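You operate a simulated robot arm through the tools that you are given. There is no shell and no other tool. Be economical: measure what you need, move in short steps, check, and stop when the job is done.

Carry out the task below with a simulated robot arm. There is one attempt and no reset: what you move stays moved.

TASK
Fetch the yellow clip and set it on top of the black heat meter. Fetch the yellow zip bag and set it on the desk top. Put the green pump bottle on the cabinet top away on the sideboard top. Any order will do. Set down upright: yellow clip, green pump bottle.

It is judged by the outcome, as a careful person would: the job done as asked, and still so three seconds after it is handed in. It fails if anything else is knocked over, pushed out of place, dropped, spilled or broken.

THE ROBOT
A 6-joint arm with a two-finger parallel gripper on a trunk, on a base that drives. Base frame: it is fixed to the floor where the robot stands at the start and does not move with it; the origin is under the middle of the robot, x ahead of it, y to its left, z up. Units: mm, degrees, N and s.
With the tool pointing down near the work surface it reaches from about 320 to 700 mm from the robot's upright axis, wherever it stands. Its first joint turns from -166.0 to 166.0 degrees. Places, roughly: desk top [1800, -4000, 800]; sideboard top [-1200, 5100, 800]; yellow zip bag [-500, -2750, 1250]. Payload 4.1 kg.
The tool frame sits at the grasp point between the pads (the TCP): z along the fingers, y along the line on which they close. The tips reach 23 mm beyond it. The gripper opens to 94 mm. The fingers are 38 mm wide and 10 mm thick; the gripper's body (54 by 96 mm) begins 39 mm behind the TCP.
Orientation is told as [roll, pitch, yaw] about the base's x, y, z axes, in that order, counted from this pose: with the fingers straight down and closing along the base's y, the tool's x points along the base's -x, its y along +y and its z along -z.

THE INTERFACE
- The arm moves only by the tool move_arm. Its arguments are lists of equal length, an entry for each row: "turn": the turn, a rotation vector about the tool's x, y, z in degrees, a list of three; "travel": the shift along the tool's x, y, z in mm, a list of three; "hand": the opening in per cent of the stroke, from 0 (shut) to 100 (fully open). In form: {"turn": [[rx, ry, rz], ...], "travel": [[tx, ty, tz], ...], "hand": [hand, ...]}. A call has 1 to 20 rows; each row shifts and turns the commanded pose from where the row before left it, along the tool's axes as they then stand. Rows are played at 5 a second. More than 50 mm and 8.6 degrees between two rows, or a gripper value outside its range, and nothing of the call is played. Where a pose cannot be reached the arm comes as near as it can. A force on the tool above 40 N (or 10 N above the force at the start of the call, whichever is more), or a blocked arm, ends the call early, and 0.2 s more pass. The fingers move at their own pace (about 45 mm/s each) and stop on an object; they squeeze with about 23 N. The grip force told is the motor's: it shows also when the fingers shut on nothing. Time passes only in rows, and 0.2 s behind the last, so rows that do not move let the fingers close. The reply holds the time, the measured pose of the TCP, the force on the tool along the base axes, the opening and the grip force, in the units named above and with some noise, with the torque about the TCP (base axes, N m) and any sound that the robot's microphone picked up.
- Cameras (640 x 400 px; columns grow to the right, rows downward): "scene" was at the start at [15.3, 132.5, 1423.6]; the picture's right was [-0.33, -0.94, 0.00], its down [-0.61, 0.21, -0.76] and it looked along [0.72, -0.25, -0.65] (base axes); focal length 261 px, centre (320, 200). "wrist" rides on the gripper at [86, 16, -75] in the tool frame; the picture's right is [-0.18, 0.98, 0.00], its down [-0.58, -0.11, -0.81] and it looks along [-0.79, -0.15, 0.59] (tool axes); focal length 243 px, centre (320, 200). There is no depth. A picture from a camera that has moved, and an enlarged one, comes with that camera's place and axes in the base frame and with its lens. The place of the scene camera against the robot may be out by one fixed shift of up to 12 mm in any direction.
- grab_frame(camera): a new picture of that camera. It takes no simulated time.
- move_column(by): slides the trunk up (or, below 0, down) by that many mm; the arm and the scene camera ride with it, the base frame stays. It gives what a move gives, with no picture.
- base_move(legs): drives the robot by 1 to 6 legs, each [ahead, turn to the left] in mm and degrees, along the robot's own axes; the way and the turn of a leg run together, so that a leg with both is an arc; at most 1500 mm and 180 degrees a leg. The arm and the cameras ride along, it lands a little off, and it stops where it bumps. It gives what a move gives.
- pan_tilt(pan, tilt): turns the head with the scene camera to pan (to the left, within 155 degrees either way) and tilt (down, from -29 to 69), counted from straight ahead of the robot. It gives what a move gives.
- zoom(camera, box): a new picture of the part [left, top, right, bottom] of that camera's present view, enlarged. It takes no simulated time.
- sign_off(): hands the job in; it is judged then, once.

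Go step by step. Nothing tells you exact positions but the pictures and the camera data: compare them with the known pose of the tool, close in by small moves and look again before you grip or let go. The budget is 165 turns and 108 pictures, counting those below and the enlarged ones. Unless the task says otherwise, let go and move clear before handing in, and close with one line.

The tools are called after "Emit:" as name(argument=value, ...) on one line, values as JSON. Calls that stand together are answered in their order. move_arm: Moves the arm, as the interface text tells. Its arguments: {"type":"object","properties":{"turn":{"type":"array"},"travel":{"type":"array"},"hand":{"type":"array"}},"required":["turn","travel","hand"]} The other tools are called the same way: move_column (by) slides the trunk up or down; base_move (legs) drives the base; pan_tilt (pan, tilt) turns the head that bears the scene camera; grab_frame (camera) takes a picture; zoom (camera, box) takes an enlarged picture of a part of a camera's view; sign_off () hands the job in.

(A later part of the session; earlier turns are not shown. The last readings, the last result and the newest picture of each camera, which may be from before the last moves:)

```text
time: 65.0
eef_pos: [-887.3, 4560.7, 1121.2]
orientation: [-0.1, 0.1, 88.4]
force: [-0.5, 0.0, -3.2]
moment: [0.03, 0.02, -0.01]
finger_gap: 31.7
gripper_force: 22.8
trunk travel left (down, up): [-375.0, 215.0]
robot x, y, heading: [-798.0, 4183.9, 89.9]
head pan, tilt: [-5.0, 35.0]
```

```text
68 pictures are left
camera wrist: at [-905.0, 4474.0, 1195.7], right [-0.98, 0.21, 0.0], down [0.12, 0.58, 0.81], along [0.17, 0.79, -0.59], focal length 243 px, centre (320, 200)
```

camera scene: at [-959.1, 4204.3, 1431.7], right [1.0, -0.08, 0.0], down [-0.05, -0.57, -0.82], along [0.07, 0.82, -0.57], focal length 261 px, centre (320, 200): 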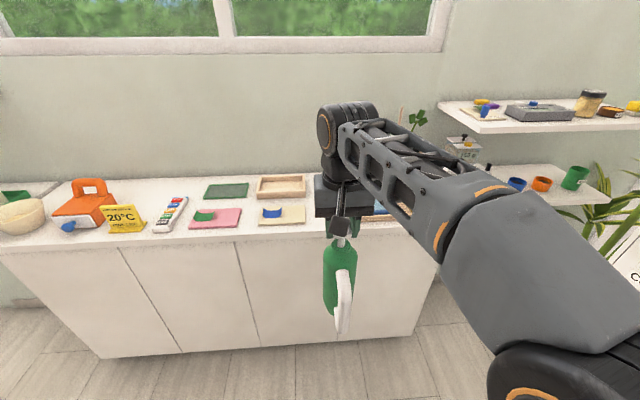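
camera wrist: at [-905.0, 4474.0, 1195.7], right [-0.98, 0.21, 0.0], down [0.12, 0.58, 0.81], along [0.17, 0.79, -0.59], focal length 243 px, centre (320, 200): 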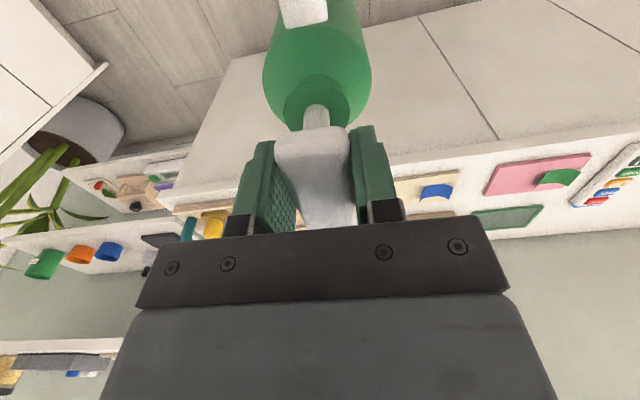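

Gap looks like x≈-950 to -835 with the front edge at y≈4934. I'll drive 280 mm closer, then extend the arm over the gap and compare.

Emit:
base_move(legs=[[280, 0]])

Emit:
move_arm(turn=[[0, 0, 0], [0, 0, 0], [0, 0, 0], [0, 0, 0], [0, 0, 0], [0, 0, 0], [0, 0, 0]], travel=[[-30, 0, 0], [-35, 0, 0], [-35, 0, 0], [-35, 0, 0], [-35, 0, 0], [-20, 0, 0], [0, 0, 0]], hand=[0, 0, 0, 0, 0, 0, 0])

Emit:
grab_frame(camera="scene")

Emit:
grab_frame(camera="wrist")

```text
time: 67.0
eef_pos: [-889.1, 4841.3, 1120.5]
orientation: [0.0, 0.1, 88.4]
force: [-0.6, -0.8, -3.6]
moment: [0.06, 0.05, 0.0]
finger_gap: 31.2
gripper_force: 23.2
trunk travel left (down, up): [-375.0, 215.0]
robot x, y, heading: [-796.0, 4460.0, 90.3]
head pan, tilt: [-5.0, 35.0]
```

```text
time: 68.6
eef_pos: [-883.7, 5031.3, 1119.6]
orientation: [-0.1, 0.2, 88.4]
force: [0.1, -0.3, -4.0]
moment: [0.07, -0.03, 0.02]
finger_gap: 31.6
gripper_force: 23.3
trunk travel left (down, up): [-375.0, 215.0]
robot x, y, heading: [-796.3, 4459.3, 90.4]
head pan, tilt: [-5.0, 35.0]
```

```text
67 pictures are left
camera scene: at [-960.8, 4485.9, 1431.7], right [1.0, -0.08, 0.0], down [-0.05, -0.57, -0.82], along [0.07, 0.82, -0.57], focal length 261 px, centre (320, 200)
```

scene: 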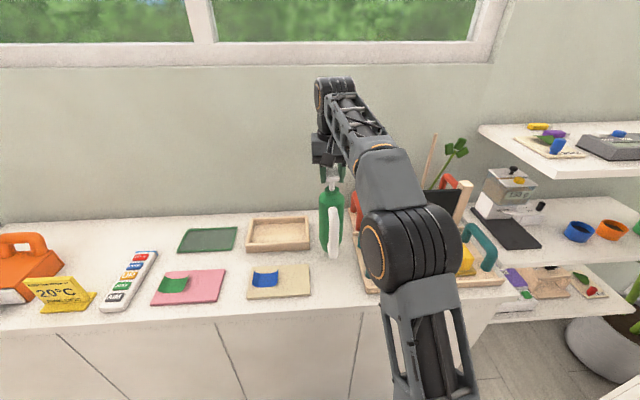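

```text
66 pictures are left
camera wrist: at [-901.1, 4945.3, 1194.9], right [-0.98, 0.21, 0.0], down [0.12, 0.58, 0.81], along [0.17, 0.79, -0.59], focal length 243 px, centre (320, 200)
```

wrist: 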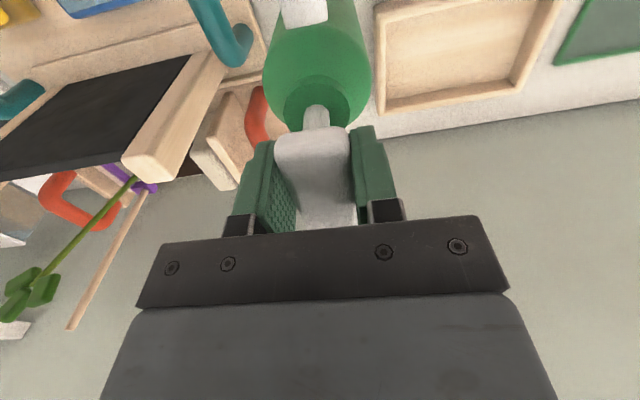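

The bottle is centred in the gap with about 22–25 mm margin each side and sits behind the front edge. I'll lower it toward the surface.

Emit:
move_arm(turn=[[0, 0, 0], [0, 0, 0], [0, 0, 0], [0, 0, 0], [0, 0, 0]], travel=[[0, 0, 20], [0, 0, 20], [0, 0, 15], [0, 0, 10], [0, 0, 0]], hand=[0, 0, 0, 0, 0])

Emit:
grab_frame(camera="wrist")

Emit:
zoom(camera="scene", box=[230, 180, 410, 320])

```text
time: 69.5
eef_pos: [-883.0, 5030.7, 1073.0]
orientation: [0.1, -1.2, 88.3]
force: [0.0, 0.2, 15.7]
moment: [-0.6, -0.07, 0.03]
finger_gap: 31.3
gripper_force: 22.9
trunk travel left (down, up): [-375.0, 215.0]
robot x, y, heading: [-797.4, 4460.7, 90.1]
head pan, tilt: [-5.0, 35.0]
stopped in row 4: the force on the tool passed its limit (the readings are from after the stop); the commanded pose is now the measured one
```

```text
65 pictures are left
camera wrist: at [-900.5, 4942.9, 1146.6], right [-0.98, 0.21, 0.01], down [0.13, 0.56, 0.82], along [0.17, 0.8, -0.58], focal length 243 px, centre (320, 200)
```

wrist: 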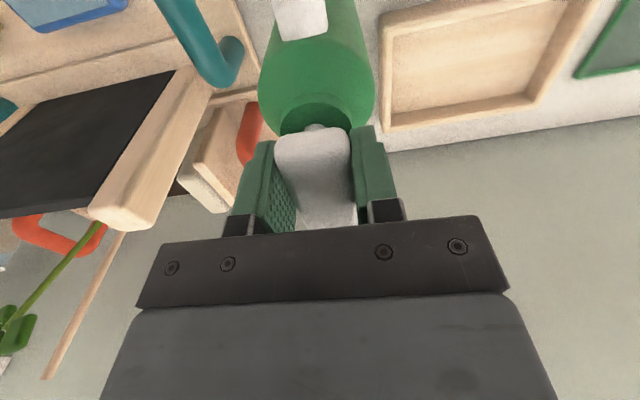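

```text
2.86 times, centred on (320, 250) of scene
camera zoom: at [-960.6, 4484.5, 1431.9], right [1.0, -0.08, 0.0], down [-0.05, -0.57, -0.82], along [0.07, 0.82, -0.57], focal length 745 px, centre (320, 57)
```

zoom: 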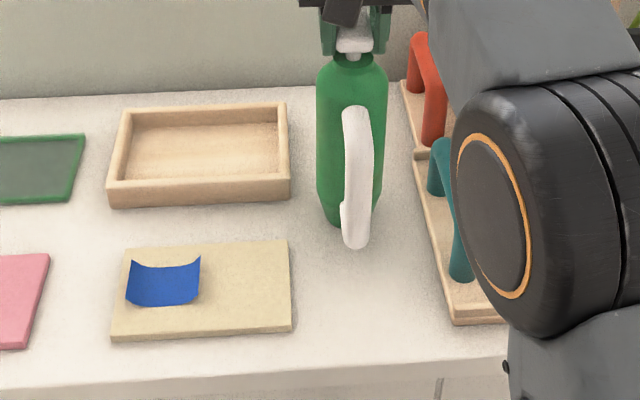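

Contact came at TCP z≈1073, so the sideboard top is really near 840, and the pump head is slightly pressed. I'll ease up a few mm to relax it and check the force.

Emit:
move_arm(turn=[[0, 0, 0], [0, 0, 0], [0, 0, 0]], travel=[[0, 0, -3], [0, 0, -3], [0, 0, 0]], hand=[0, 0, 0])

Emit:
grab_frame(camera="wrist")

```text
time: 70.3
eef_pos: [-882.8, 5031.8, 1076.3]
orientation: [0.1, -0.9, 88.4]
force: [0.1, 3.3, 2.2]
moment: [0.27, -0.04, 0.01]
finger_gap: 31.7
gripper_force: 23.1
trunk travel left (down, up): [-375.0, 215.0]
robot x, y, heading: [-800.6, 4461.1, 90.3]
head pan, tilt: [-5.0, 35.0]
```

```text
63 pictures are left
camera wrist: at [-900.7, 4944.2, 1150.1], right [-0.98, 0.21, 0.0], down [0.13, 0.57, 0.82], along [0.17, 0.8, -0.58], focal length 243 px, centre (320, 200)
```

wrist: 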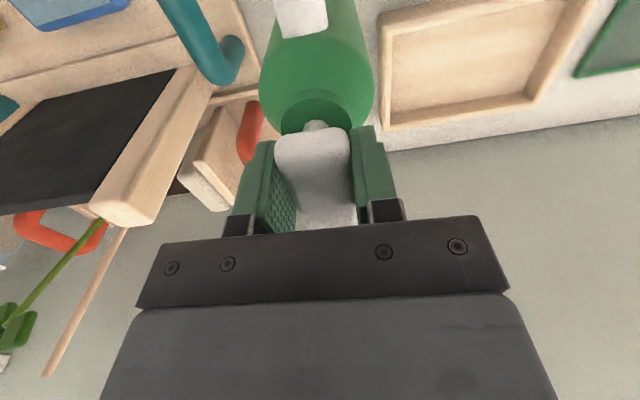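

Emit:
move_arm(turn=[[0, 0.8, 0], [0, 0, 0], [0, 0, 0]], travel=[[0, 0, -2], [0, 0, 0], [0, 0, 0]], hand=[0, 0, 0])

Emit:
zoom(camera="scene", box=[270, 180, 390, 280])

```text
time: 71.1
eef_pos: [-883.4, 5030.8, 1079.3]
orientation: [0.1, 0.0, 88.4]
force: [-0.5, 2.6, 3.0]
moment: [0.55, 0.01, -0.01]
finger_gap: 31.8
gripper_force: 22.9
trunk travel left (down, up): [-375.0, 215.0]
robot x, y, heading: [-797.5, 4464.5, 90.5]
head pan, tilt: [-5.0, 35.0]
```

```text
4.00 times, centred on (330, 230) of scene
camera zoom: at [-960.7, 4485.5, 1431.7], right [1.0, -0.08, 0.0], down [-0.05, -0.57, -0.82], along [0.07, 0.82, -0.57], focal length 1043 px, centre (280, 80)
```

zoom: 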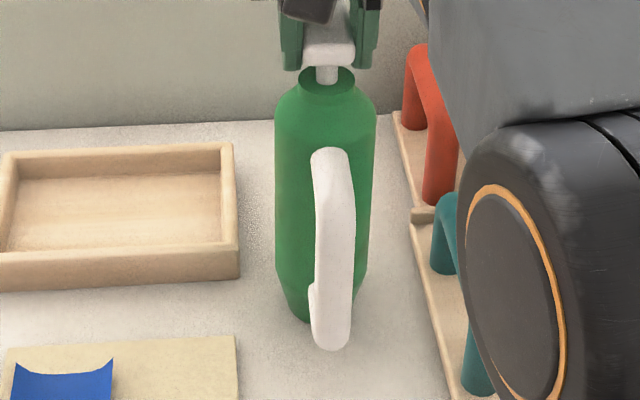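

Emit:
move_arm(turn=[[0, 0, 0], [0, 0, 0], [0, 0, 0], [0, 0, 0]], travel=[[0, 0, -2], [0, 0, 0], [0, 0, -1], [0, 0, 0]], hand=[0, 0, 0, 0])

Emit:
grab_frame(camera="wrist")

```text
time: 72.1
eef_pos: [-883.0, 5032.0, 1082.2]
orientation: [0.0, -0.1, 88.4]
force: [0.3, -0.4, 3.1]
moment: [0.17, -0.02, -0.01]
finger_gap: 31.5
gripper_force: 22.7
trunk travel left (down, up): [-375.0, 215.0]
robot x, y, heading: [-796.3, 4458.1, 90.4]
head pan, tilt: [-5.0, 35.0]
```

```text
61 pictures are left
camera wrist: at [-900.7, 4944.9, 1156.5], right [-0.98, 0.21, 0.0], down [0.13, 0.58, 0.81], along [0.17, 0.79, -0.59], focal length 243 px, centre (320, 200)
```

wrist: 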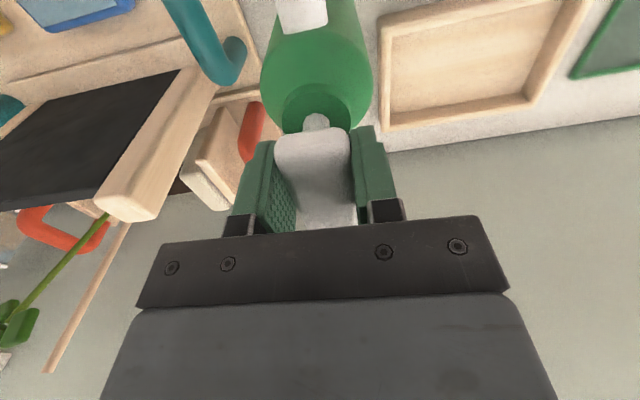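

Emit:
move_arm(turn=[[0, 0, 0], [0, 0, 0], [0, 0, 0], [0, 0, 0]], travel=[[0, 0, -2], [0, 0, 0], [0, 0, -1], [0, 0, 0]], hand=[0, 0, 0, 0])

```text
time: 73.1
eef_pos: [-882.5, 5030.5, 1084.9]
orientation: [0.1, -0.1, 88.3]
force: [0.4, -0.7, 2.2]
moment: [-0.11, -0.01, -0.01]
finger_gap: 31.6
gripper_force: 22.5
trunk travel left (down, up): [-375.0, 215.0]
robot x, y, heading: [-797.3, 4463.0, 90.1]
head pan, tilt: [-5.0, 35.0]
```

Nearly neutral. I'll open the fingers slowly and see whether the bottle stands.

Emit:
move_arm(turn=[[0, 0, 0], [0, 0, 0], [0, 0, 0], [0, 0, 0], [0, 0, 0], [0, 0, 0], [0, 0, 0], [0, 0, 0]], travel=[[0, 0, -1], [0, 0, 0], [0, 0, 0], [0, 0, 0], [0, 0, 0], [0, 0, 0], [0, 0, 0], [0, 0, 0]], hand=[0, 32, 34, 36, 40, 46, 52, 60])

Emit:
grab_frame(camera="wrist")

Emit:
zoom(camera="scene", box=[270, 180, 390, 280])

```text
time: 74.9
eef_pos: [-882.6, 5031.7, 1086.1]
orientation: [0.1, 0.0, 88.4]
force: [-0.2, -0.2, -0.7]
moment: [-0.01, 0.0, -0.01]
finger_gap: 56.4
gripper_force: 0.1
trunk travel left (down, up): [-375.0, 215.0]
robot x, y, heading: [-793.2, 4462.3, 90.6]
head pan, tilt: [-5.0, 35.0]
```

```text
60 pictures are left
camera wrist: at [-900.8, 4945.2, 1160.2], right [-0.98, 0.21, 0.0], down [0.13, 0.58, 0.81], along [0.17, 0.79, -0.59], focal length 243 px, centre (320, 200)
```

wrist: 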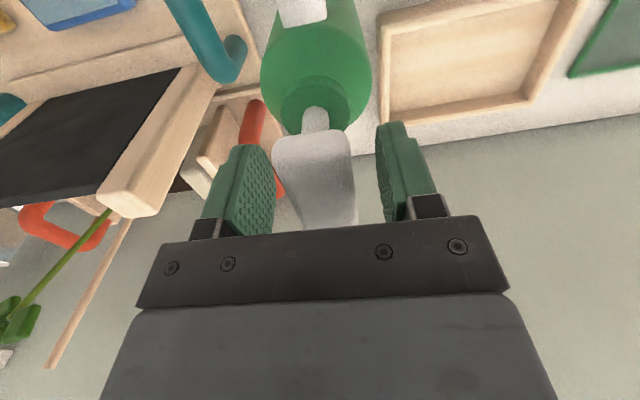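

```text
4.00 times, centred on (330, 230) of scene
camera zoom: at [-960.8, 4485.6, 1431.7], right [1.0, -0.08, 0.0], down [-0.05, -0.57, -0.82], along [0.07, 0.82, -0.57], focal length 1043 px, centre (280, 80)
```

zoom: 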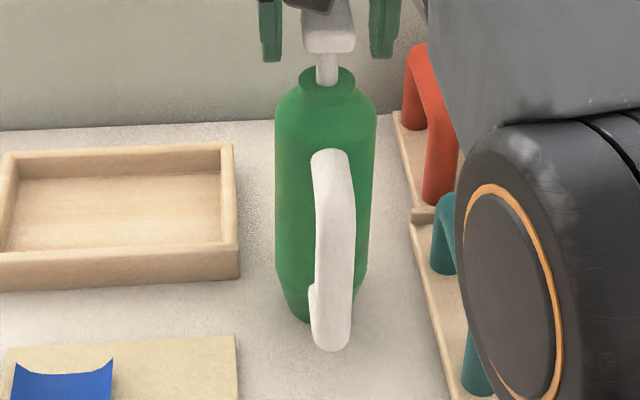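

The bottle stands upright and free. I'll raise straight up, retract, back the base away, and check it from a distance.

Emit:
move_arm(turn=[[0, 0, 0], [0, 0, 0], [0, 0, 0], [0, 0, 0], [0, 0, 0], [0, 0, 0], [0, 0, 0], [0, 0, 0], [0, 0, 0]], travel=[[0, 0, -20], [0, 0, -40], [0, 0, -40], [0, 0, -30], [40, 0, 0], [40, 0, 0], [40, 0, 0], [40, 0, 0], [0, 0, 0]], hand=[60, 60, 60, 60, 60, 60, 60, 60, 60])

Emit:
base_move(legs=[[-400, 0]])

Emit:
grab_frame(camera="scene")

```text
time: 76.9
eef_pos: [-883.0, 4844.7, 1186.3]
orientation: [0.1, -0.1, 88.3]
force: [0.6, -0.4, -0.7]
moment: [0.03, -0.02, 0.0]
finger_gap: 56.5
gripper_force: 0.0
out of reach, approached as far as the arm can: row 3, 4
trunk travel left (down, up): [-375.0, 215.0]
robot x, y, heading: [-798.0, 4459.7, 90.4]
head pan, tilt: [-5.0, 35.0]
```

```text
time: 79.4
eef_pos: [-881.5, 4445.1, 1187.7]
orientation: [0.1, -0.1, 88.5]
force: [0.4, -0.8, 0.0]
moment: [0.0, -0.03, 0.01]
finger_gap: 56.5
gripper_force: 0.0
trunk travel left (down, up): [-375.0, 215.0]
robot x, y, heading: [-792.6, 4061.5, 90.6]
head pan, tilt: [-5.0, 35.0]
```

```text
58 pictures are left
camera scene: at [-957.3, 4083.7, 1431.7], right [1.0, -0.08, 0.0], down [-0.04, -0.57, -0.82], along [0.06, 0.82, -0.57], focal length 261 px, centre (320, 200)
```

scene: 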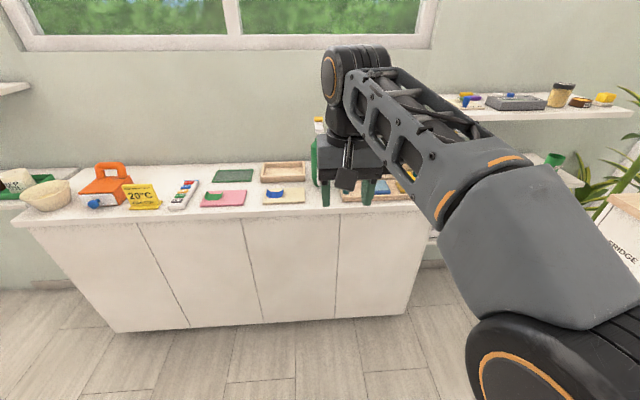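

Bottle's done. Next is the zip bag near (-500,-2750,1250): I'll turn around and drive back down the corridor, then look.

Emit:
base_move(legs=[[0, -166.5], [1400, 0], [0, -14], [1400, 0], [1250, 0]])

Emit:
pan_tilt(pan=0, tilt=12)

Emit:
grab_frame(camera="scene")

```text
time: 106.6
eef_pos: [-469.1, -348.0, 1187.7]
orientation: [0.1, -0.1, -93.8]
force: [-0.2, 0.7, 0.8]
moment: [0.02, -0.02, -0.01]
finger_gap: 56.6
gripper_force: 0.0
trunk travel left (down, up): [-375.0, 215.0]
robot x, y, heading: [-538.2, 39.3, -92.0]
head pan, tilt: [-5.0, 35.0]
```

```text
time: 107.5
eef_pos: [-469.2, -347.0, 1186.7]
orientation: [0.1, -0.2, -93.9]
force: [-0.6, 0.4, -0.6]
moment: [0.0, 0.0, -0.01]
finger_gap: 56.3
gripper_force: 0.1
trunk travel left (down, up): [-375.0, 215.0]
robot x, y, heading: [-541.1, 38.1, -91.7]
head pan, tilt: [0.0, 12.0]
```

```text
57 pictures are left
camera scene: at [-379.9, -2.6, 1468.5], right [-1.0, 0.03, 0.0], down [0.01, 0.21, -0.98], along [-0.03, -0.98, -0.21], focal length 261 px, centre (320, 200)
```

scene: 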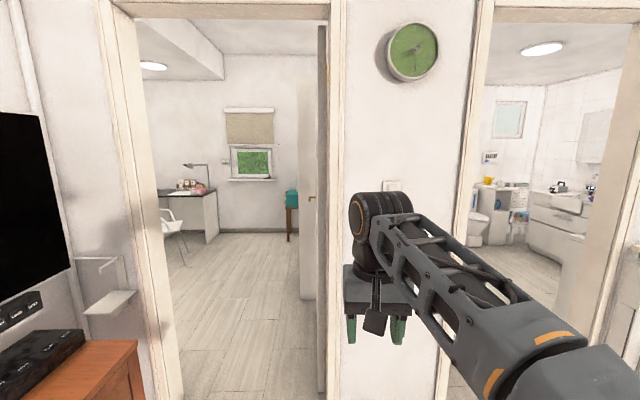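

The bag lies beyond the left doorway, hidden by the open door leaf. I'll look at the doorway's floor area to plan the pass.

Emit:
pan_tilt(pan=5, tilt=40)

Emit:
grab_frame(camera="scene")

```text
time: 108.4
eef_pos: [-468.9, -348.6, 1186.1]
orientation: [0.1, -0.1, -93.9]
force: [0.6, -1.1, -0.1]
moment: [0.02, 0.0, 0.04]
finger_gap: 56.1
gripper_force: 0.1
trunk travel left (down, up): [-375.0, 215.0]
robot x, y, heading: [-541.6, 42.8, -91.6]
head pan, tilt: [5.0, 40.0]
```

```text
56 pictures are left
camera scene: at [-372.2, 5.7, 1424.2], right [-1.0, -0.06, 0.0], down [-0.04, 0.64, -0.77], along [0.04, -0.77, -0.64], focal length 261 px, centre (320, 200)
```

scene: 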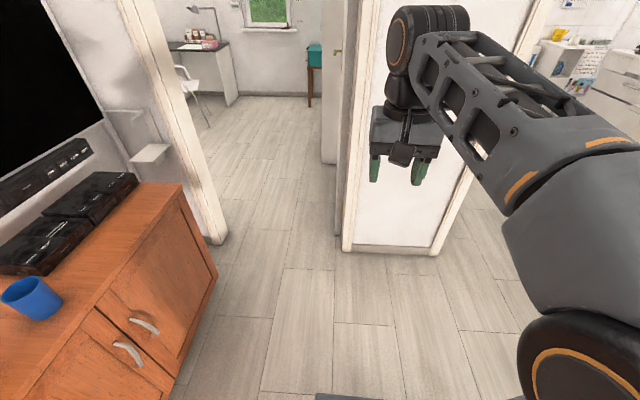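

The doorway spans x≈-450..386 at y≈-1180, with the leaf opening inward on the right. I'll line up at x≈-45 facing it.

Emit:
base_move(legs=[[0, 32], [975, 0], [0, -30.4]])

Emit:
pan_tilt(pan=0, tilt=30)

Emit:
grab_frame(camera="scene")

```text
time: 116.6
eef_pos: [42.2, -1198.4, 1186.3]
orientation: [0.1, -0.1, -92.0]
force: [-0.2, 0.5, 0.3]
moment: [0.01, 0.0, 0.0]
finger_gap: 56.5
gripper_force: 0.1
trunk travel left (down, up): [-375.0, 215.0]
robot x, y, heading: [-43.2, -812.8, -89.8]
head pan, tilt: [5.0, 40.0]
```

```text
time: 117.3
eef_pos: [43.5, -1199.5, 1186.9]
orientation: [0.1, -0.3, -92.1]
force: [0.7, -0.3, 0.7]
moment: [-0.01, -0.02, -0.01]
finger_gap: 56.6
gripper_force: 0.0
trunk travel left (down, up): [-375.0, 215.0]
robot x, y, heading: [-42.4, -816.4, -90.1]
head pan, tilt: [0.0, 30.0]
```

```text
55 pictures are left
camera scene: at [120.7, -848.0, 1439.4], right [-1.0, 0.0, 0.0], down [0.0, 0.5, -0.87], along [0.0, -0.87, -0.5], focal length 261 px, centre (320, 200)
```

scene: 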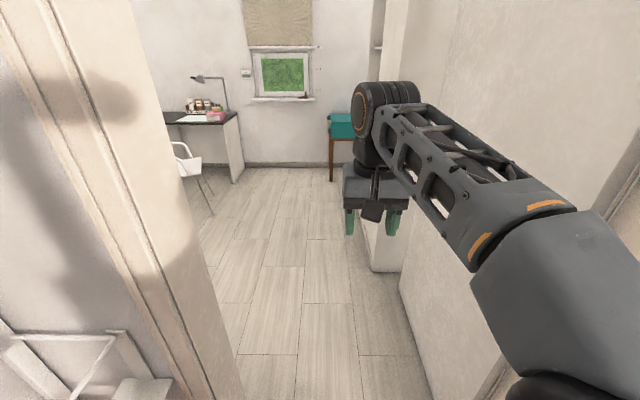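

The leaf is at x≈-430 and just beyond it stands a shelf unit whose front is around x≈-250. I'll drive through the doorway and look at the shelf.

Emit:
base_move(legs=[[1100, 0]])

Emit:
pan_tilt(pan=-20, tilt=10)

Emit:
grab_frame(camera="scene")

```text
time: 122.8
eef_pos: [50.1, -2284.4, 1187.4]
orientation: [0.0, -0.2, -91.6]
force: [0.6, 0.9, -1.0]
moment: [-0.02, -0.01, -0.08]
finger_gap: 56.3
gripper_force: 0.0
trunk travel left (down, up): [-375.0, 215.0]
robot x, y, heading: [-36.0, -1897.3, -89.6]
head pan, tilt: [0.0, 30.0]
```

```text
time: 123.7
eef_pos: [49.8, -2283.7, 1187.6]
orientation: [0.0, -0.1, -91.6]
force: [-0.3, -0.9, 0.4]
moment: [0.0, 0.01, 0.0]
finger_gap: 56.4
gripper_force: 0.1
trunk travel left (down, up): [-375.0, 215.0]
robot x, y, heading: [-38.8, -1899.5, -89.7]
head pan, tilt: [-20.0, 10.0]
```

```text
54 pictures are left
camera scene: at [93.8, -1929.7, 1471.8], right [-0.94, 0.33, 0.0], down [0.06, 0.16, -0.98], along [-0.33, -0.93, -0.17], focal length 261 px, centre (320, 200)
```

scene: 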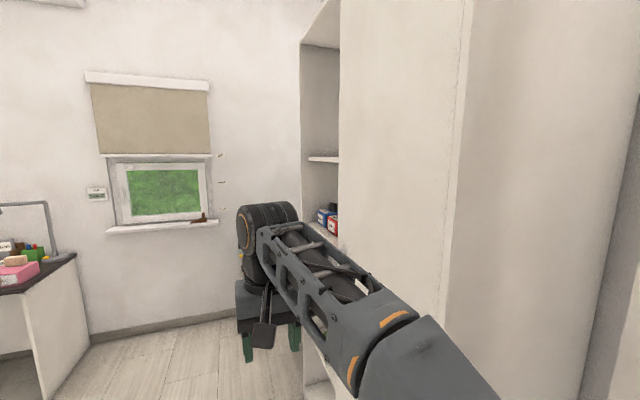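

A tall open bookcase faces +x, with items on a shelf. I'll drive to about (350,-2750) and face it.

Emit:
base_move(legs=[[0, 24.2], [935, 0], [0, -114.5]])

Emit:
pan_tilt(pan=0, tilt=18)

Emit:
grab_frame(camera="scene")

Emit:
grab_frame(camera="wrist")

```text
time: 134.6
eef_pos: [-38.6, -2834.1, 1186.9]
orientation: [0.2, 0.0, 177.2]
force: [1.0, 0.4, -0.4]
moment: [0.0, -0.02, -0.01]
finger_gap: 56.4
gripper_force: 0.2
trunk travel left (down, up): [-375.0, 215.0]
robot x, y, heading: [346.4, -2752.2, 179.4]
head pan, tilt: [-20.0, 10.0]
```

```text
time: 135.4
eef_pos: [-39.4, -2833.7, 1187.6]
orientation: [0.1, -0.1, 177.3]
force: [0.0, -0.4, 0.6]
moment: [-0.01, -0.02, 0.0]
finger_gap: 56.2
gripper_force: 0.0
trunk travel left (down, up): [-375.0, 215.0]
robot x, y, heading: [345.8, -2754.0, 179.4]
head pan, tilt: [0.0, 18.0]
```

```text
53 pictures are left
camera scene: at [306.9, -2923.9, 1458.8], right [0.01, 1.0, 0.0], down [0.31, 0.0, -0.95], along [-0.95, 0.01, -0.31], focal length 261 px, centre (320, 200)
```

scene: 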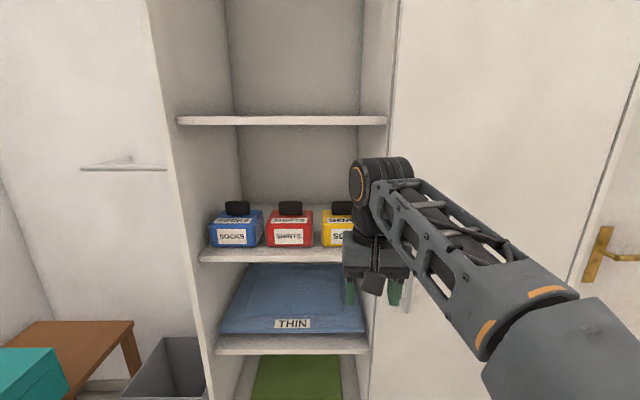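

```text
52 pictures are left
camera wrist: at [48.4, -2853.8, 1261.7], right [-0.23, -0.97, 0.0], down [-0.57, 0.14, 0.81], along [-0.79, 0.19, -0.59], focal length 243 px, centre (320, 200)
```

wrist: 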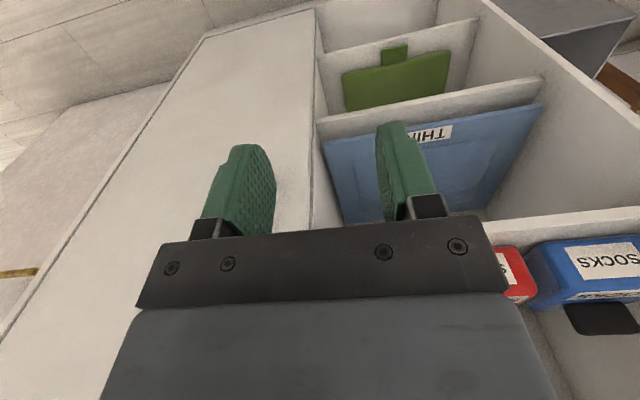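

Three zip bags stand on the shelf (shelf top z≈1105): blue, red, and the yellow one near y≈-2860, each with a black tab on top. The gripper hides the yellow one, so I'll move it aside and zoom.

Emit:
move_arm(turn=[[0, 0, 0], [0, 0, 0], [0, 0, 0], [0, 0, 0], [0, 0, 0]], travel=[[0, -45, 0], [0, -45, 0], [0, -45, 0], [0, -45, 0], [0, 0, 0]], hand=[60, 60, 60, 60, 60])

Emit:
zoom(camera="scene", box=[200, 190, 400, 265])

Emit:
grab_frame(camera="scene")

```text
time: 136.6
eef_pos: [-29.5, -2652.0, 1187.4]
orientation: [0.2, -0.2, 177.3]
force: [-0.4, 0.2, -0.9]
moment: [-0.03, -0.01, -0.01]
finger_gap: 56.3
gripper_force: 0.1
trunk travel left (down, up): [-375.0, 215.0]
robot x, y, heading: [343.7, -2756.7, 179.1]
head pan, tilt: [0.0, 18.0]
```

```text
3.20 times, centred on (300, 228) of scene
camera zoom: at [306.9, -2923.6, 1458.8], right [0.01, 1.0, 0.0], down [0.31, 0.0, -0.95], along [-0.95, 0.01, -0.31], focal length 834 px, centre (384, 112)
```

zoom: 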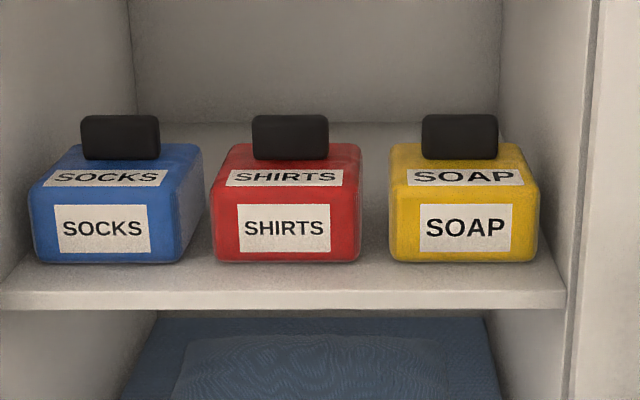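

```text
50 pictures are left
camera scene: at [306.9, -2923.6, 1458.8], right [0.01, 1.0, 0.0], down [0.31, 0.0, -0.95], along [-0.95, 0.01, -0.31], focal length 261 px, centre (320, 200)
```

scene: 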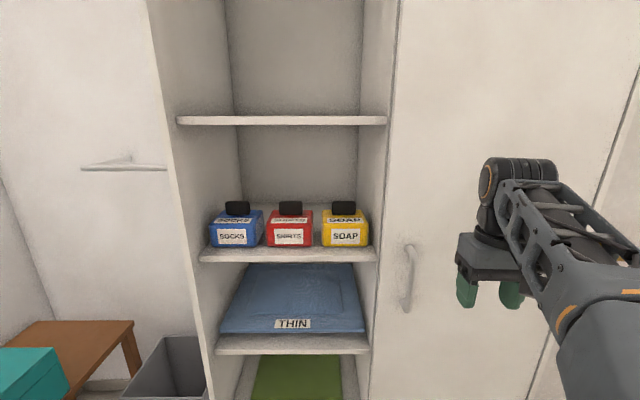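

The yellow SOAP bag is about 132 mm wide with its front at x≈-361. Its black tab is about 73 mm wide, at roughly x -450, y -2847, z 1165–1211. I'll reposition the base slightly left, raise the trunk, then tilt the tool forward about 35°.

Emit:
base_move(legs=[[0, 45.5], [270, 0], [0, -44.8]])

Emit:
move_column(by=150)

Emit:
move_arm(turn=[[0, -7, 0], [0, -7, 0], [0, -7, 0], [0, -7, 0], [0, -7, 0], [0, 0, 0]], travel=[[0, 0, 0], [0, 0, 0], [0, 0, 0], [0, 0, 0], [0, 0, 0], [0, 0, 0]], hand=[100, 100, 100, 100, 100, 100])

Emit:
grab_frame(camera="wrist")

Emit:
grab_frame(camera="scene")

```text
time: 142.7
eef_pos: [-221.1, -2845.0, 1187.1]
orientation: [0.0, -0.1, 177.7]
force: [-0.3, 0.0, 0.0]
moment: [-0.02, 0.04, -0.02]
finger_gap: 56.4
gripper_force: 0.0
trunk travel left (down, up): [-375.0, 215.0]
robot x, y, heading: [156.8, -2942.4, 179.8]
head pan, tilt: [0.0, 18.0]
```

```text
time: 144.4
eef_pos: [-220.6, -2845.7, 1337.7]
orientation: [0.1, -0.2, 177.7]
force: [-0.3, 0.3, 0.4]
moment: [-0.02, -0.02, 0.0]
finger_gap: 56.3
gripper_force: 0.0
trunk travel left (down, up): [-525.0, 65.0]
robot x, y, heading: [157.8, -2940.5, 180.0]
head pan, tilt: [0.0, 18.0]
```

```text
time: 145.8
eef_pos: [-220.2, -2844.7, 1337.2]
orientation: [0.2, -35.2, 177.8]
force: [0.3, -0.3, -0.4]
moment: [-0.01, 0.02, 0.01]
finger_gap: 94.1
gripper_force: 0.1
trunk travel left (down, up): [-525.0, 65.0]
robot x, y, heading: [157.0, -2939.2, 179.9]
head pan, tilt: [0.0, 18.0]
```

```text
49 pictures are left
camera wrist: at [-106.5, -2865.7, 1348.3], right [-0.19, -0.98, 0.11], down [-0.01, 0.11, 0.99], along [-0.98, 0.19, -0.03], focal length 243 px, centre (320, 200)
```

wrist: 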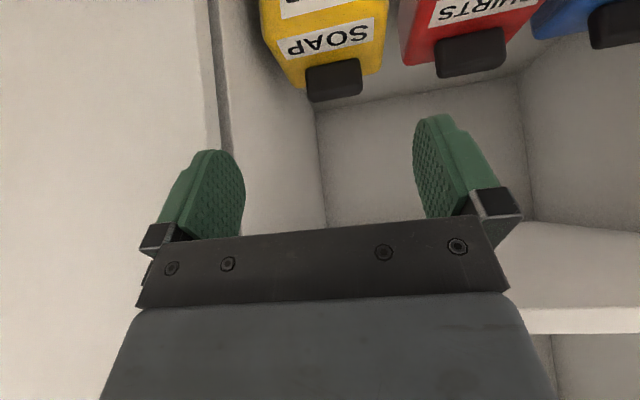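

```text
48 pictures are left
camera scene: at [118.5, -3112.4, 1608.8], right [0.0, 1.0, 0.0], down [0.31, 0.0, -0.95], along [-0.95, 0.0, -0.31], focal length 261 px, centre (320, 200)
```

scene: 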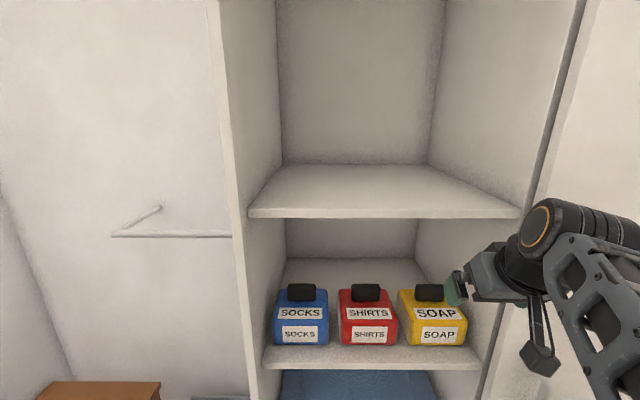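

By triangulation the tab top is at (-433,-2838,1203), bag top about 1160, and the right panel at y≈-2735. I'll bring the tilted gripper to just in front of it and recheck.

Emit:
move_arm(turn=[[0, 0, 0], [0, 0, 0], [0, 0, 0], [0, 0, 0], [0, 0, 0]], travel=[[-4.9, -0.8, 40.8], [-4.9, -0.8, 40.8], [-4.9, -0.8, 40.8], [-4.9, -0.8, 40.8], [0, 0, 0]], hand=[100, 100, 100, 100, 100])

Emit:
grab_frame(camera="wrist")

Emit:
grab_frame(camera="scene")

```text
time: 147.0
eef_pos: [-331.3, -2839.1, 1214.5]
orientation: [0.1, -35.1, 177.8]
force: [-0.7, 0.0, -0.7]
moment: [-0.01, 0.02, -0.01]
finger_gap: 94.0
gripper_force: 0.1
trunk travel left (down, up): [-525.0, 65.0]
robot x, y, heading: [159.8, -2940.1, 180.0]
head pan, tilt: [0.0, 18.0]
```

```text
47 pictures are left
camera wrist: at [-216.6, -2859.3, 1226.1], right [-0.19, -0.98, 0.11], down [-0.01, 0.11, 0.99], along [-0.98, 0.19, -0.03], focal length 243 px, centre (320, 200)
```

wrist: 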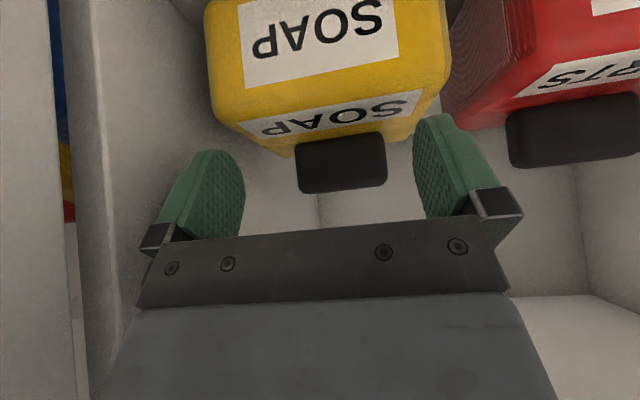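

```text
46 pictures are left
camera scene: at [118.4, -3112.4, 1608.8], right [0.0, 1.0, 0.0], down [0.31, 0.0, -0.95], along [-0.95, 0.0, -0.31], focal length 261 px, centre (320, 200)
```

scene: 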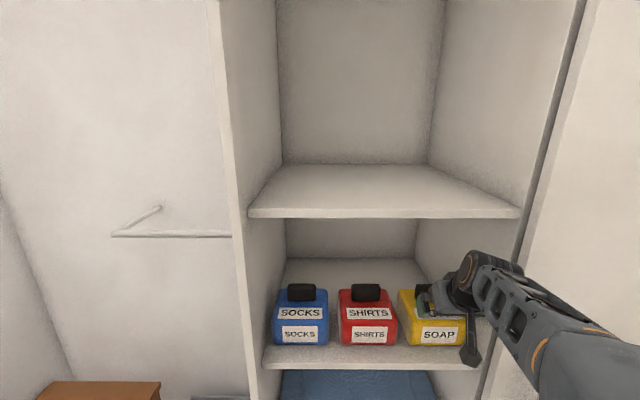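

Tab centre refined: (-425,-2840), top z≈1213, bag top z≈1173. I'll slide forward so the fingers straddle the tab.

Emit:
move_arm(turn=[[0, 0, 0], [0, 0, 0], [0, 0, 0], [0, 0, 0]], travel=[[-24.6, 1.7, 20.6], [-24.6, 1.7, 20.6], [-24.6, 1.7, 20.6], [0, 0, 0]], hand=[100, 100, 100, 100])

Emit:
grab_frame(camera="wrist")

Emit:
zoom(camera="scene", box=[360, 200, 560, 370])

```text
time: 148.0
eef_pos: [-426.5, -2839.3, 1207.0]
orientation: [0.1, -35.1, 177.8]
force: [-0.1, 0.0, -0.4]
moment: [-0.04, 0.02, 0.01]
finger_gap: 94.0
gripper_force: 0.1
trunk travel left (down, up): [-525.0, 65.0]
robot x, y, heading: [156.7, -2940.8, 180.0]
head pan, tilt: [0.0, 18.0]
```

```text
45 pictures are left
camera wrist: at [-312.0, -2860.4, 1218.5], right [-0.19, -0.98, 0.11], down [-0.01, 0.11, 0.99], along [-0.98, 0.19, -0.03], focal length 243 px, centre (320, 200)
```

wrist: 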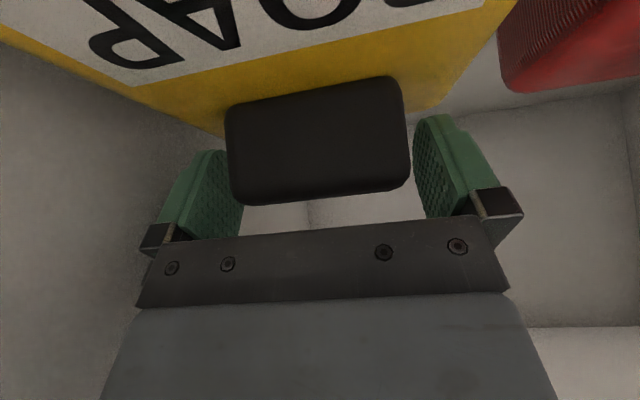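

```text
2.35 times, centred on (460, 285) of scene
camera zoom: at [118.3, -3112.4, 1608.8], right [0.0, 1.0, 0.0], down [0.31, 0.0, -0.95], along [-0.95, 0.0, -0.31], focal length 613 px, centre (-9, 0)
```

zoom: 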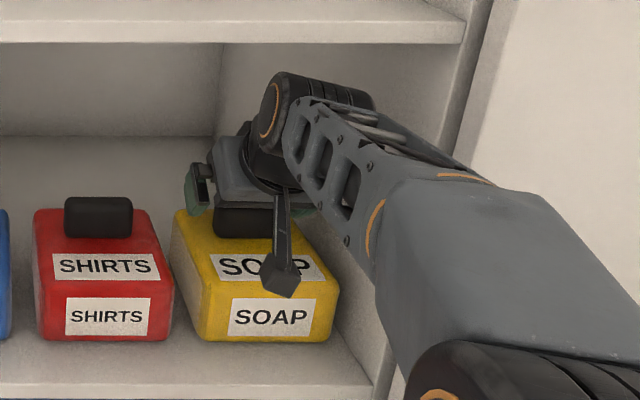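

Shifting 8 mm back and 4 mm left to centre on the tab, then closing.

Emit:
move_arm(turn=[[0, 0, 0], [0, 0, 0], [0, 0, 0], [0, 0, 0], [0, 0, 0], [0, 0, 0]], travel=[[6.5, 4, -4.6], [0, 0, 0], [0, 0, 0], [0, 0, 0], [0, 0, 0], [0, 0, 0]], hand=[100, 90, 80, 50, 30, 0])

Emit:
grab_frame(camera="wrist")

```text
time: 149.4
eef_pos: [-418.4, -2843.5, 1206.2]
orientation: [0.2, -35.1, 177.8]
force: [0.5, 1.3, 1.6]
moment: [-0.01, -0.03, 0.17]
finger_gap: 70.5
gripper_force: 23.1
trunk travel left (down, up): [-525.0, 65.0]
robot x, y, heading: [156.8, -2942.0, 180.0]
head pan, tilt: [0.0, 18.0]
```

```text
43 pictures are left
camera wrist: at [-303.8, -2864.4, 1218.5], right [-0.19, -0.98, 0.11], down [-0.01, 0.11, 0.99], along [-0.98, 0.19, -0.03], focal length 243 px, centre (320, 200)
```

wrist: 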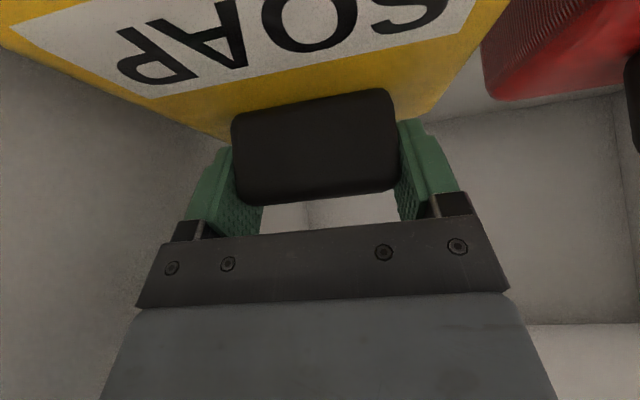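

Gripped at 70 mm. Test lift by 15 mm and a look for slip.

Emit:
move_arm(turn=[[0, 0, 0], [0, 0, 0], [0, 0, 0], [0, 0, 0], [0, 0, 0]], travel=[[-2.9, 0, -4.1], [-2.9, 0, -4.1], [-2.9, 0, -4.1], [0, 0, 0], [0, 0, 0]], hand=[0, 0, 0, 0, 0])

Emit:
grab_frame(camera="wrist")

Emit:
zoom(camera="scene", box=[360, 200, 560, 370])

```text
time: 150.6
eef_pos: [-416.4, -2842.8, 1222.2]
orientation: [0.0, -35.1, 177.8]
force: [0.2, 0.1, -3.0]
moment: [0.03, 0.1, 0.0]
finger_gap: 70.4
gripper_force: 22.8
trunk travel left (down, up): [-525.0, 65.0]
robot x, y, heading: [156.3, -2943.0, 179.9]
head pan, tilt: [0.0, 18.0]
```

```text
42 pictures are left
camera wrist: at [-304.4, -2864.4, 1233.4], right [-0.19, -0.98, 0.11], down [-0.01, 0.11, 0.99], along [-0.98, 0.19, -0.03], focal length 243 px, centre (320, 200)
```

wrist: 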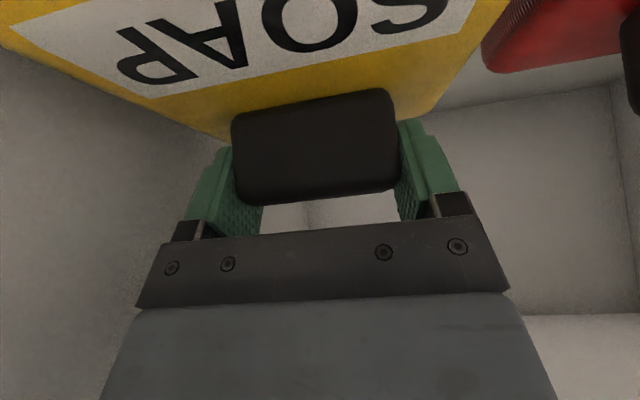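

```text
2.35 times, centred on (460, 285) of scene
camera zoom: at [118.0, -3112.3, 1608.8], right [0.0, 1.0, 0.0], down [0.31, 0.0, -0.95], along [-0.95, 0.0, -0.31], focal length 613 px, centre (-9, 0)
```

zoom: 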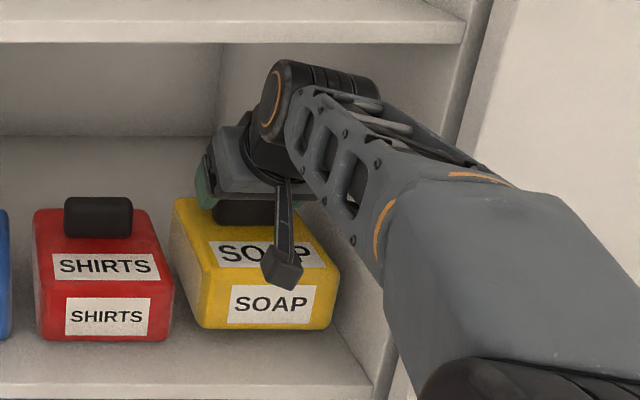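

Solid hold, weight about 3 N. I'll lift a bit more and back the base straight out of the shelf, then look toward the desk.

Emit:
move_arm(turn=[[0, 0, 0], [0, 0, 0], [0, 0, 0]], travel=[[-2.9, 0, -4.1], [-2.9, 0, -4.1], [0, 0, 0]], hand=[0, 0, 0])

Emit:
base_move(legs=[[-400, 0]])

Emit:
pan_tilt(pan=140, tilt=20)

Emit:
grab_frame(camera="scene")

Emit:
grab_frame(camera="wrist")

```text
time: 151.4
eef_pos: [-419.6, -2844.5, 1231.9]
orientation: [0.1, -35.1, 177.7]
force: [0.6, -0.3, -3.5]
moment: [0.0, 0.06, 0.0]
finger_gap: 70.1
gripper_force: 23.4
trunk travel left (down, up): [-525.0, 65.0]
robot x, y, heading: [158.2, -2939.6, 179.9]
head pan, tilt: [0.0, 18.0]
```

```text
time: 153.9
eef_pos: [-17.5, -2843.4, 1231.4]
orientation: [0.1, -35.1, 177.4]
force: [0.0, 0.3, -4.2]
moment: [0.01, 0.1, -0.03]
finger_gap: 70.1
gripper_force: 22.8
trunk travel left (down, up): [-525.0, 65.0]
robot x, y, heading: [557.1, -2942.3, 179.7]
head pan, tilt: [0.0, 18.0]
```

```text
time: 156.2
eef_pos: [-17.8, -2842.1, 1230.8]
orientation: [0.1, -35.2, 177.5]
force: [-0.4, 0.6, -3.5]
moment: [-0.03, 0.1, 0.0]
finger_gap: 70.1
gripper_force: 23.0
trunk travel left (down, up): [-525.0, 65.0]
robot x, y, heading: [558.7, -2942.4, 179.7]
head pan, tilt: [140.0, 20.0]
```

```text
40 pictures are left
camera scene: at [682.4, -3174.5, 1605.6], right [-0.65, -0.76, 0.0], down [-0.26, 0.22, -0.94], along [0.72, -0.61, -0.34], focal length 261 px, centre (320, 200)
```

scene: 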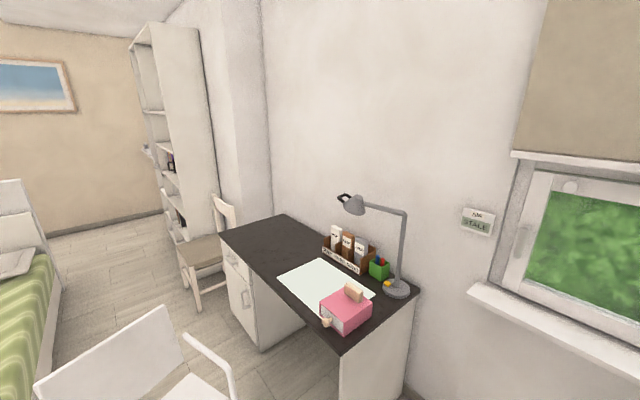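

```text
39 pictures are left
camera wrist: at [96.7, -2863.6, 1243.0], right [-0.19, -0.98, 0.11], down [-0.01, 0.11, 0.99], along [-0.98, 0.19, -0.03], focal length 243 px, centre (320, 200)
```

wrist: 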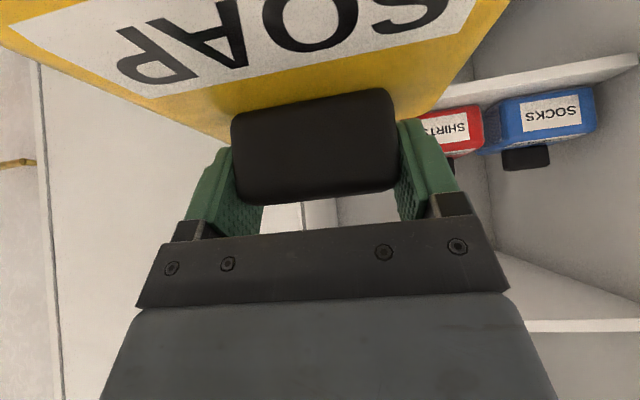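

The desk spans roughly x 1150–2390, y -3690..-4210, with free dark surface at x>1720. A white chair stands in front, so I'll look at the floor layout more closely.

Emit:
pan_tilt(pan=155, tilt=35)

Emit:
grab_frame(camera="scene")

Emit:
pan_tilt(pan=-155, tilt=30)

Emit:
grab_frame(camera="scene")

```text
time: 156.9
eef_pos: [-16.1, -2843.3, 1232.5]
orientation: [0.0, -35.0, 177.5]
force: [-0.4, -0.9, -3.5]
moment: [0.0, 0.06, 0.0]
finger_gap: 70.1
gripper_force: 22.5
trunk travel left (down, up): [-525.0, 65.0]
robot x, y, heading: [555.1, -2943.7, 179.9]
head pan, tilt: [154.7, 35.0]
```

```text
38 pictures are left
camera scene: at [690.9, -3152.3, 1581.8], right [-0.43, -0.9, 0.0], down [-0.52, 0.25, -0.82], along [0.74, -0.36, -0.57], focal length 261 px, centre (320, 200)
```

scene: 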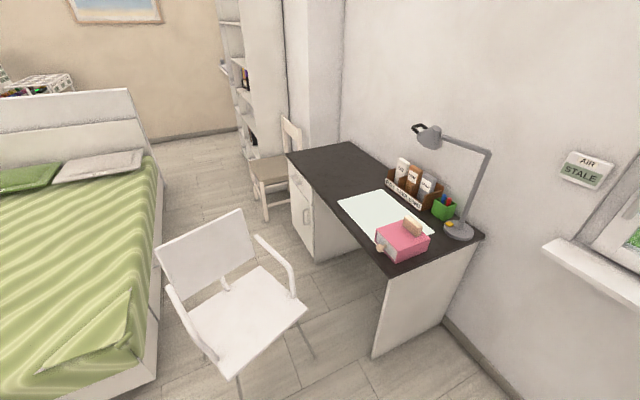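

```text
time: 161.1
eef_pos: [-16.9, -2842.3, 1231.5]
orientation: [0.2, -35.0, 177.4]
force: [-1.1, -0.3, -3.3]
moment: [0.01, 0.08, -0.01]
finger_gap: 70.1
gripper_force: 22.6
trunk travel left (down, up): [-525.0, 65.0]
robot x, y, heading: [556.8, -2943.7, 179.8]
head pan, tilt: [-154.7, 30.0]
```

```text
37 pictures are left
camera scene: at [693.5, -3075.9, 1589.5], right [0.42, -0.91, 0.0], down [-0.45, -0.21, -0.87], along [0.79, 0.37, -0.5], focal length 261 px, centre (320, 200)
```

scene: 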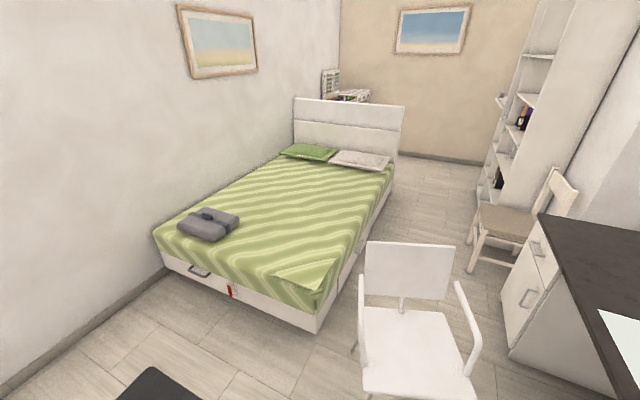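

The chair stands at roughly (1260–1800, -2880..-3425) and blocks both passages, so I'll have to reach past it from the desk's right-front corner. I need the robot's own footprint, so I'll look straight down beside the base.

Emit:
pan_tilt(pan=90, tilt=69)

Emit:
grab_frame(camera="scene")

Emit:
pan_tilt(pan=10, tilt=69)

Emit:
grab_frame(camera="scene")

```text
time: 164.6
eef_pos: [-17.1, -2843.2, 1231.2]
orientation: [0.1, -35.1, 177.6]
force: [0.1, 0.4, -3.8]
moment: [-0.02, 0.06, 0.02]
finger_gap: 70.1
gripper_force: 22.7
trunk travel left (down, up): [-525.0, 65.0]
robot x, y, heading: [557.7, -2946.1, 179.9]
head pan, tilt: [90.0, 68.8]
```

```text
36 pictures are left
camera scene: at [611.1, -3170.1, 1538.0], right [-1.0, 0.01, 0.0], down [0.01, 0.93, -0.36], along [0.0, -0.36, -0.93], focal length 261 px, centre (320, 200)
```

scene: 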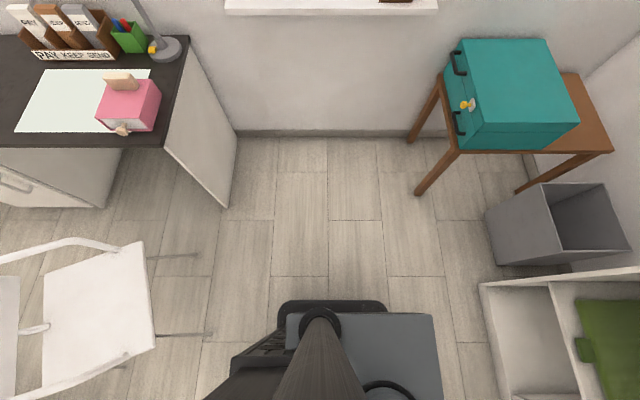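

```text
time: 166.1
eef_pos: [-17.6, -2842.6, 1231.6]
orientation: [0.2, -35.1, 177.5]
force: [-0.5, -0.4, -3.7]
moment: [0.0, 0.08, 0.0]
finger_gap: 70.0
gripper_force: 23.1
trunk travel left (down, up): [-525.0, 65.0]
robot x, y, heading: [558.8, -2942.7, 179.9]
head pan, tilt: [10.0, 68.8]
```

```text
35 pictures are left
camera scene: at [556.4, -3123.6, 1538.0], right [-0.17, 0.99, 0.0], down [0.92, 0.16, -0.36], along [-0.36, -0.06, -0.93], focal length 261 px, centre (320, 200)
```

scene: 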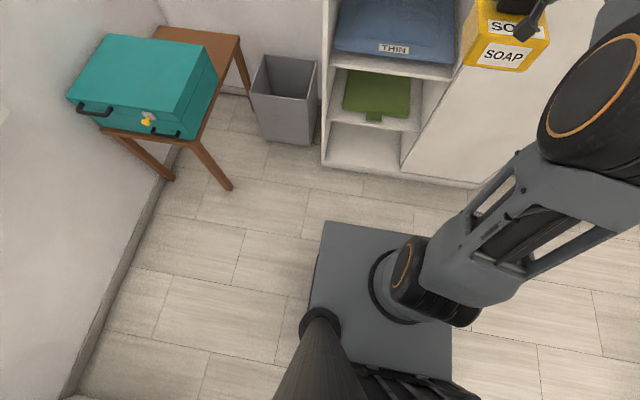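

The base looks roughly 460 wide with front ≤265. There's a workable stand near (1035,-3410) at heading about +21°, clear of both chair and desk corner. I'll pull the bag in, then drive to a staging point at about (770,-3512).

Emit:
move_arm(turn=[[0, 0, 0], [0, 0, 0], [0, 0, 0], [0, 0, 0], [0, 0, 0]], travel=[[34.7, 0, -24.5], [34.7, 0, -24.5], [34.7, 0, -24.5], [34.7, 0, -24.5], [0, 0, 0]], hand=[0, 0, 0, 0, 0])

Emit:
base_move(legs=[[0, 110.6], [608, 0], [0, 90.5]])

Emit:
pan_tilt(pan=-10, tilt=50)

Emit:
grab_frame(camera="scene")

```text
time: 167.3
eef_pos: [153.3, -2849.6, 1231.2]
orientation: [0.2, -35.1, 177.5]
force: [0.5, 0.1, -3.1]
moment: [0.01, 0.04, -0.01]
finger_gap: 70.2
gripper_force: 23.4
trunk travel left (down, up): [-525.0, 65.0]
robot x, y, heading: [558.2, -2945.5, 179.7]
head pan, tilt: [10.0, 68.8]
```

```text
time: 179.2
eef_pos: [1181.2, -3452.6, 1231.8]
orientation: [0.2, -35.1, 18.9]
force: [-0.1, -0.3, -3.3]
moment: [0.05, -0.03, -0.01]
finger_gap: 69.9
gripper_force: 22.7
trunk travel left (down, up): [-525.0, 65.0]
robot x, y, heading: [768.8, -3511.5, 21.1]
head pan, tilt: [10.0, 68.8]
```

```text
time: 180.1
eef_pos: [1180.0, -3452.3, 1232.1]
orientation: [0.2, -35.2, 19.1]
force: [-0.3, 0.4, -2.5]
moment: [0.01, -0.06, 0.0]
finger_gap: 69.7
gripper_force: 23.2
trunk travel left (down, up): [-525.0, 65.0]
robot x, y, heading: [772.0, -3514.2, 21.0]
head pan, tilt: [-10.0, 50.0]
```

```text
34 pictures are left
camera scene: at [724.9, -3368.1, 1559.9], right [0.19, -0.98, 0.0], down [-0.75, -0.15, -0.64], along [0.63, 0.12, -0.77], focal length 261 px, centre (320, 200)
```

scene: 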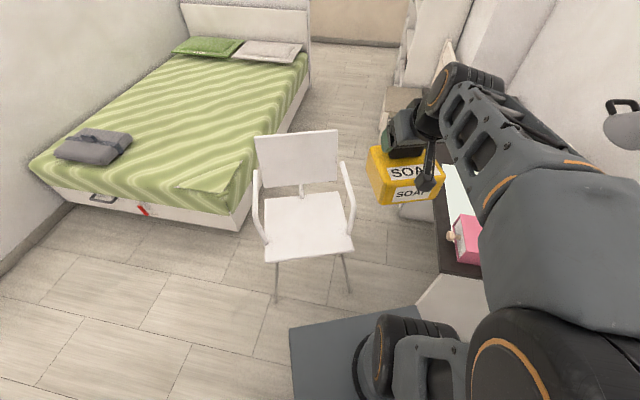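

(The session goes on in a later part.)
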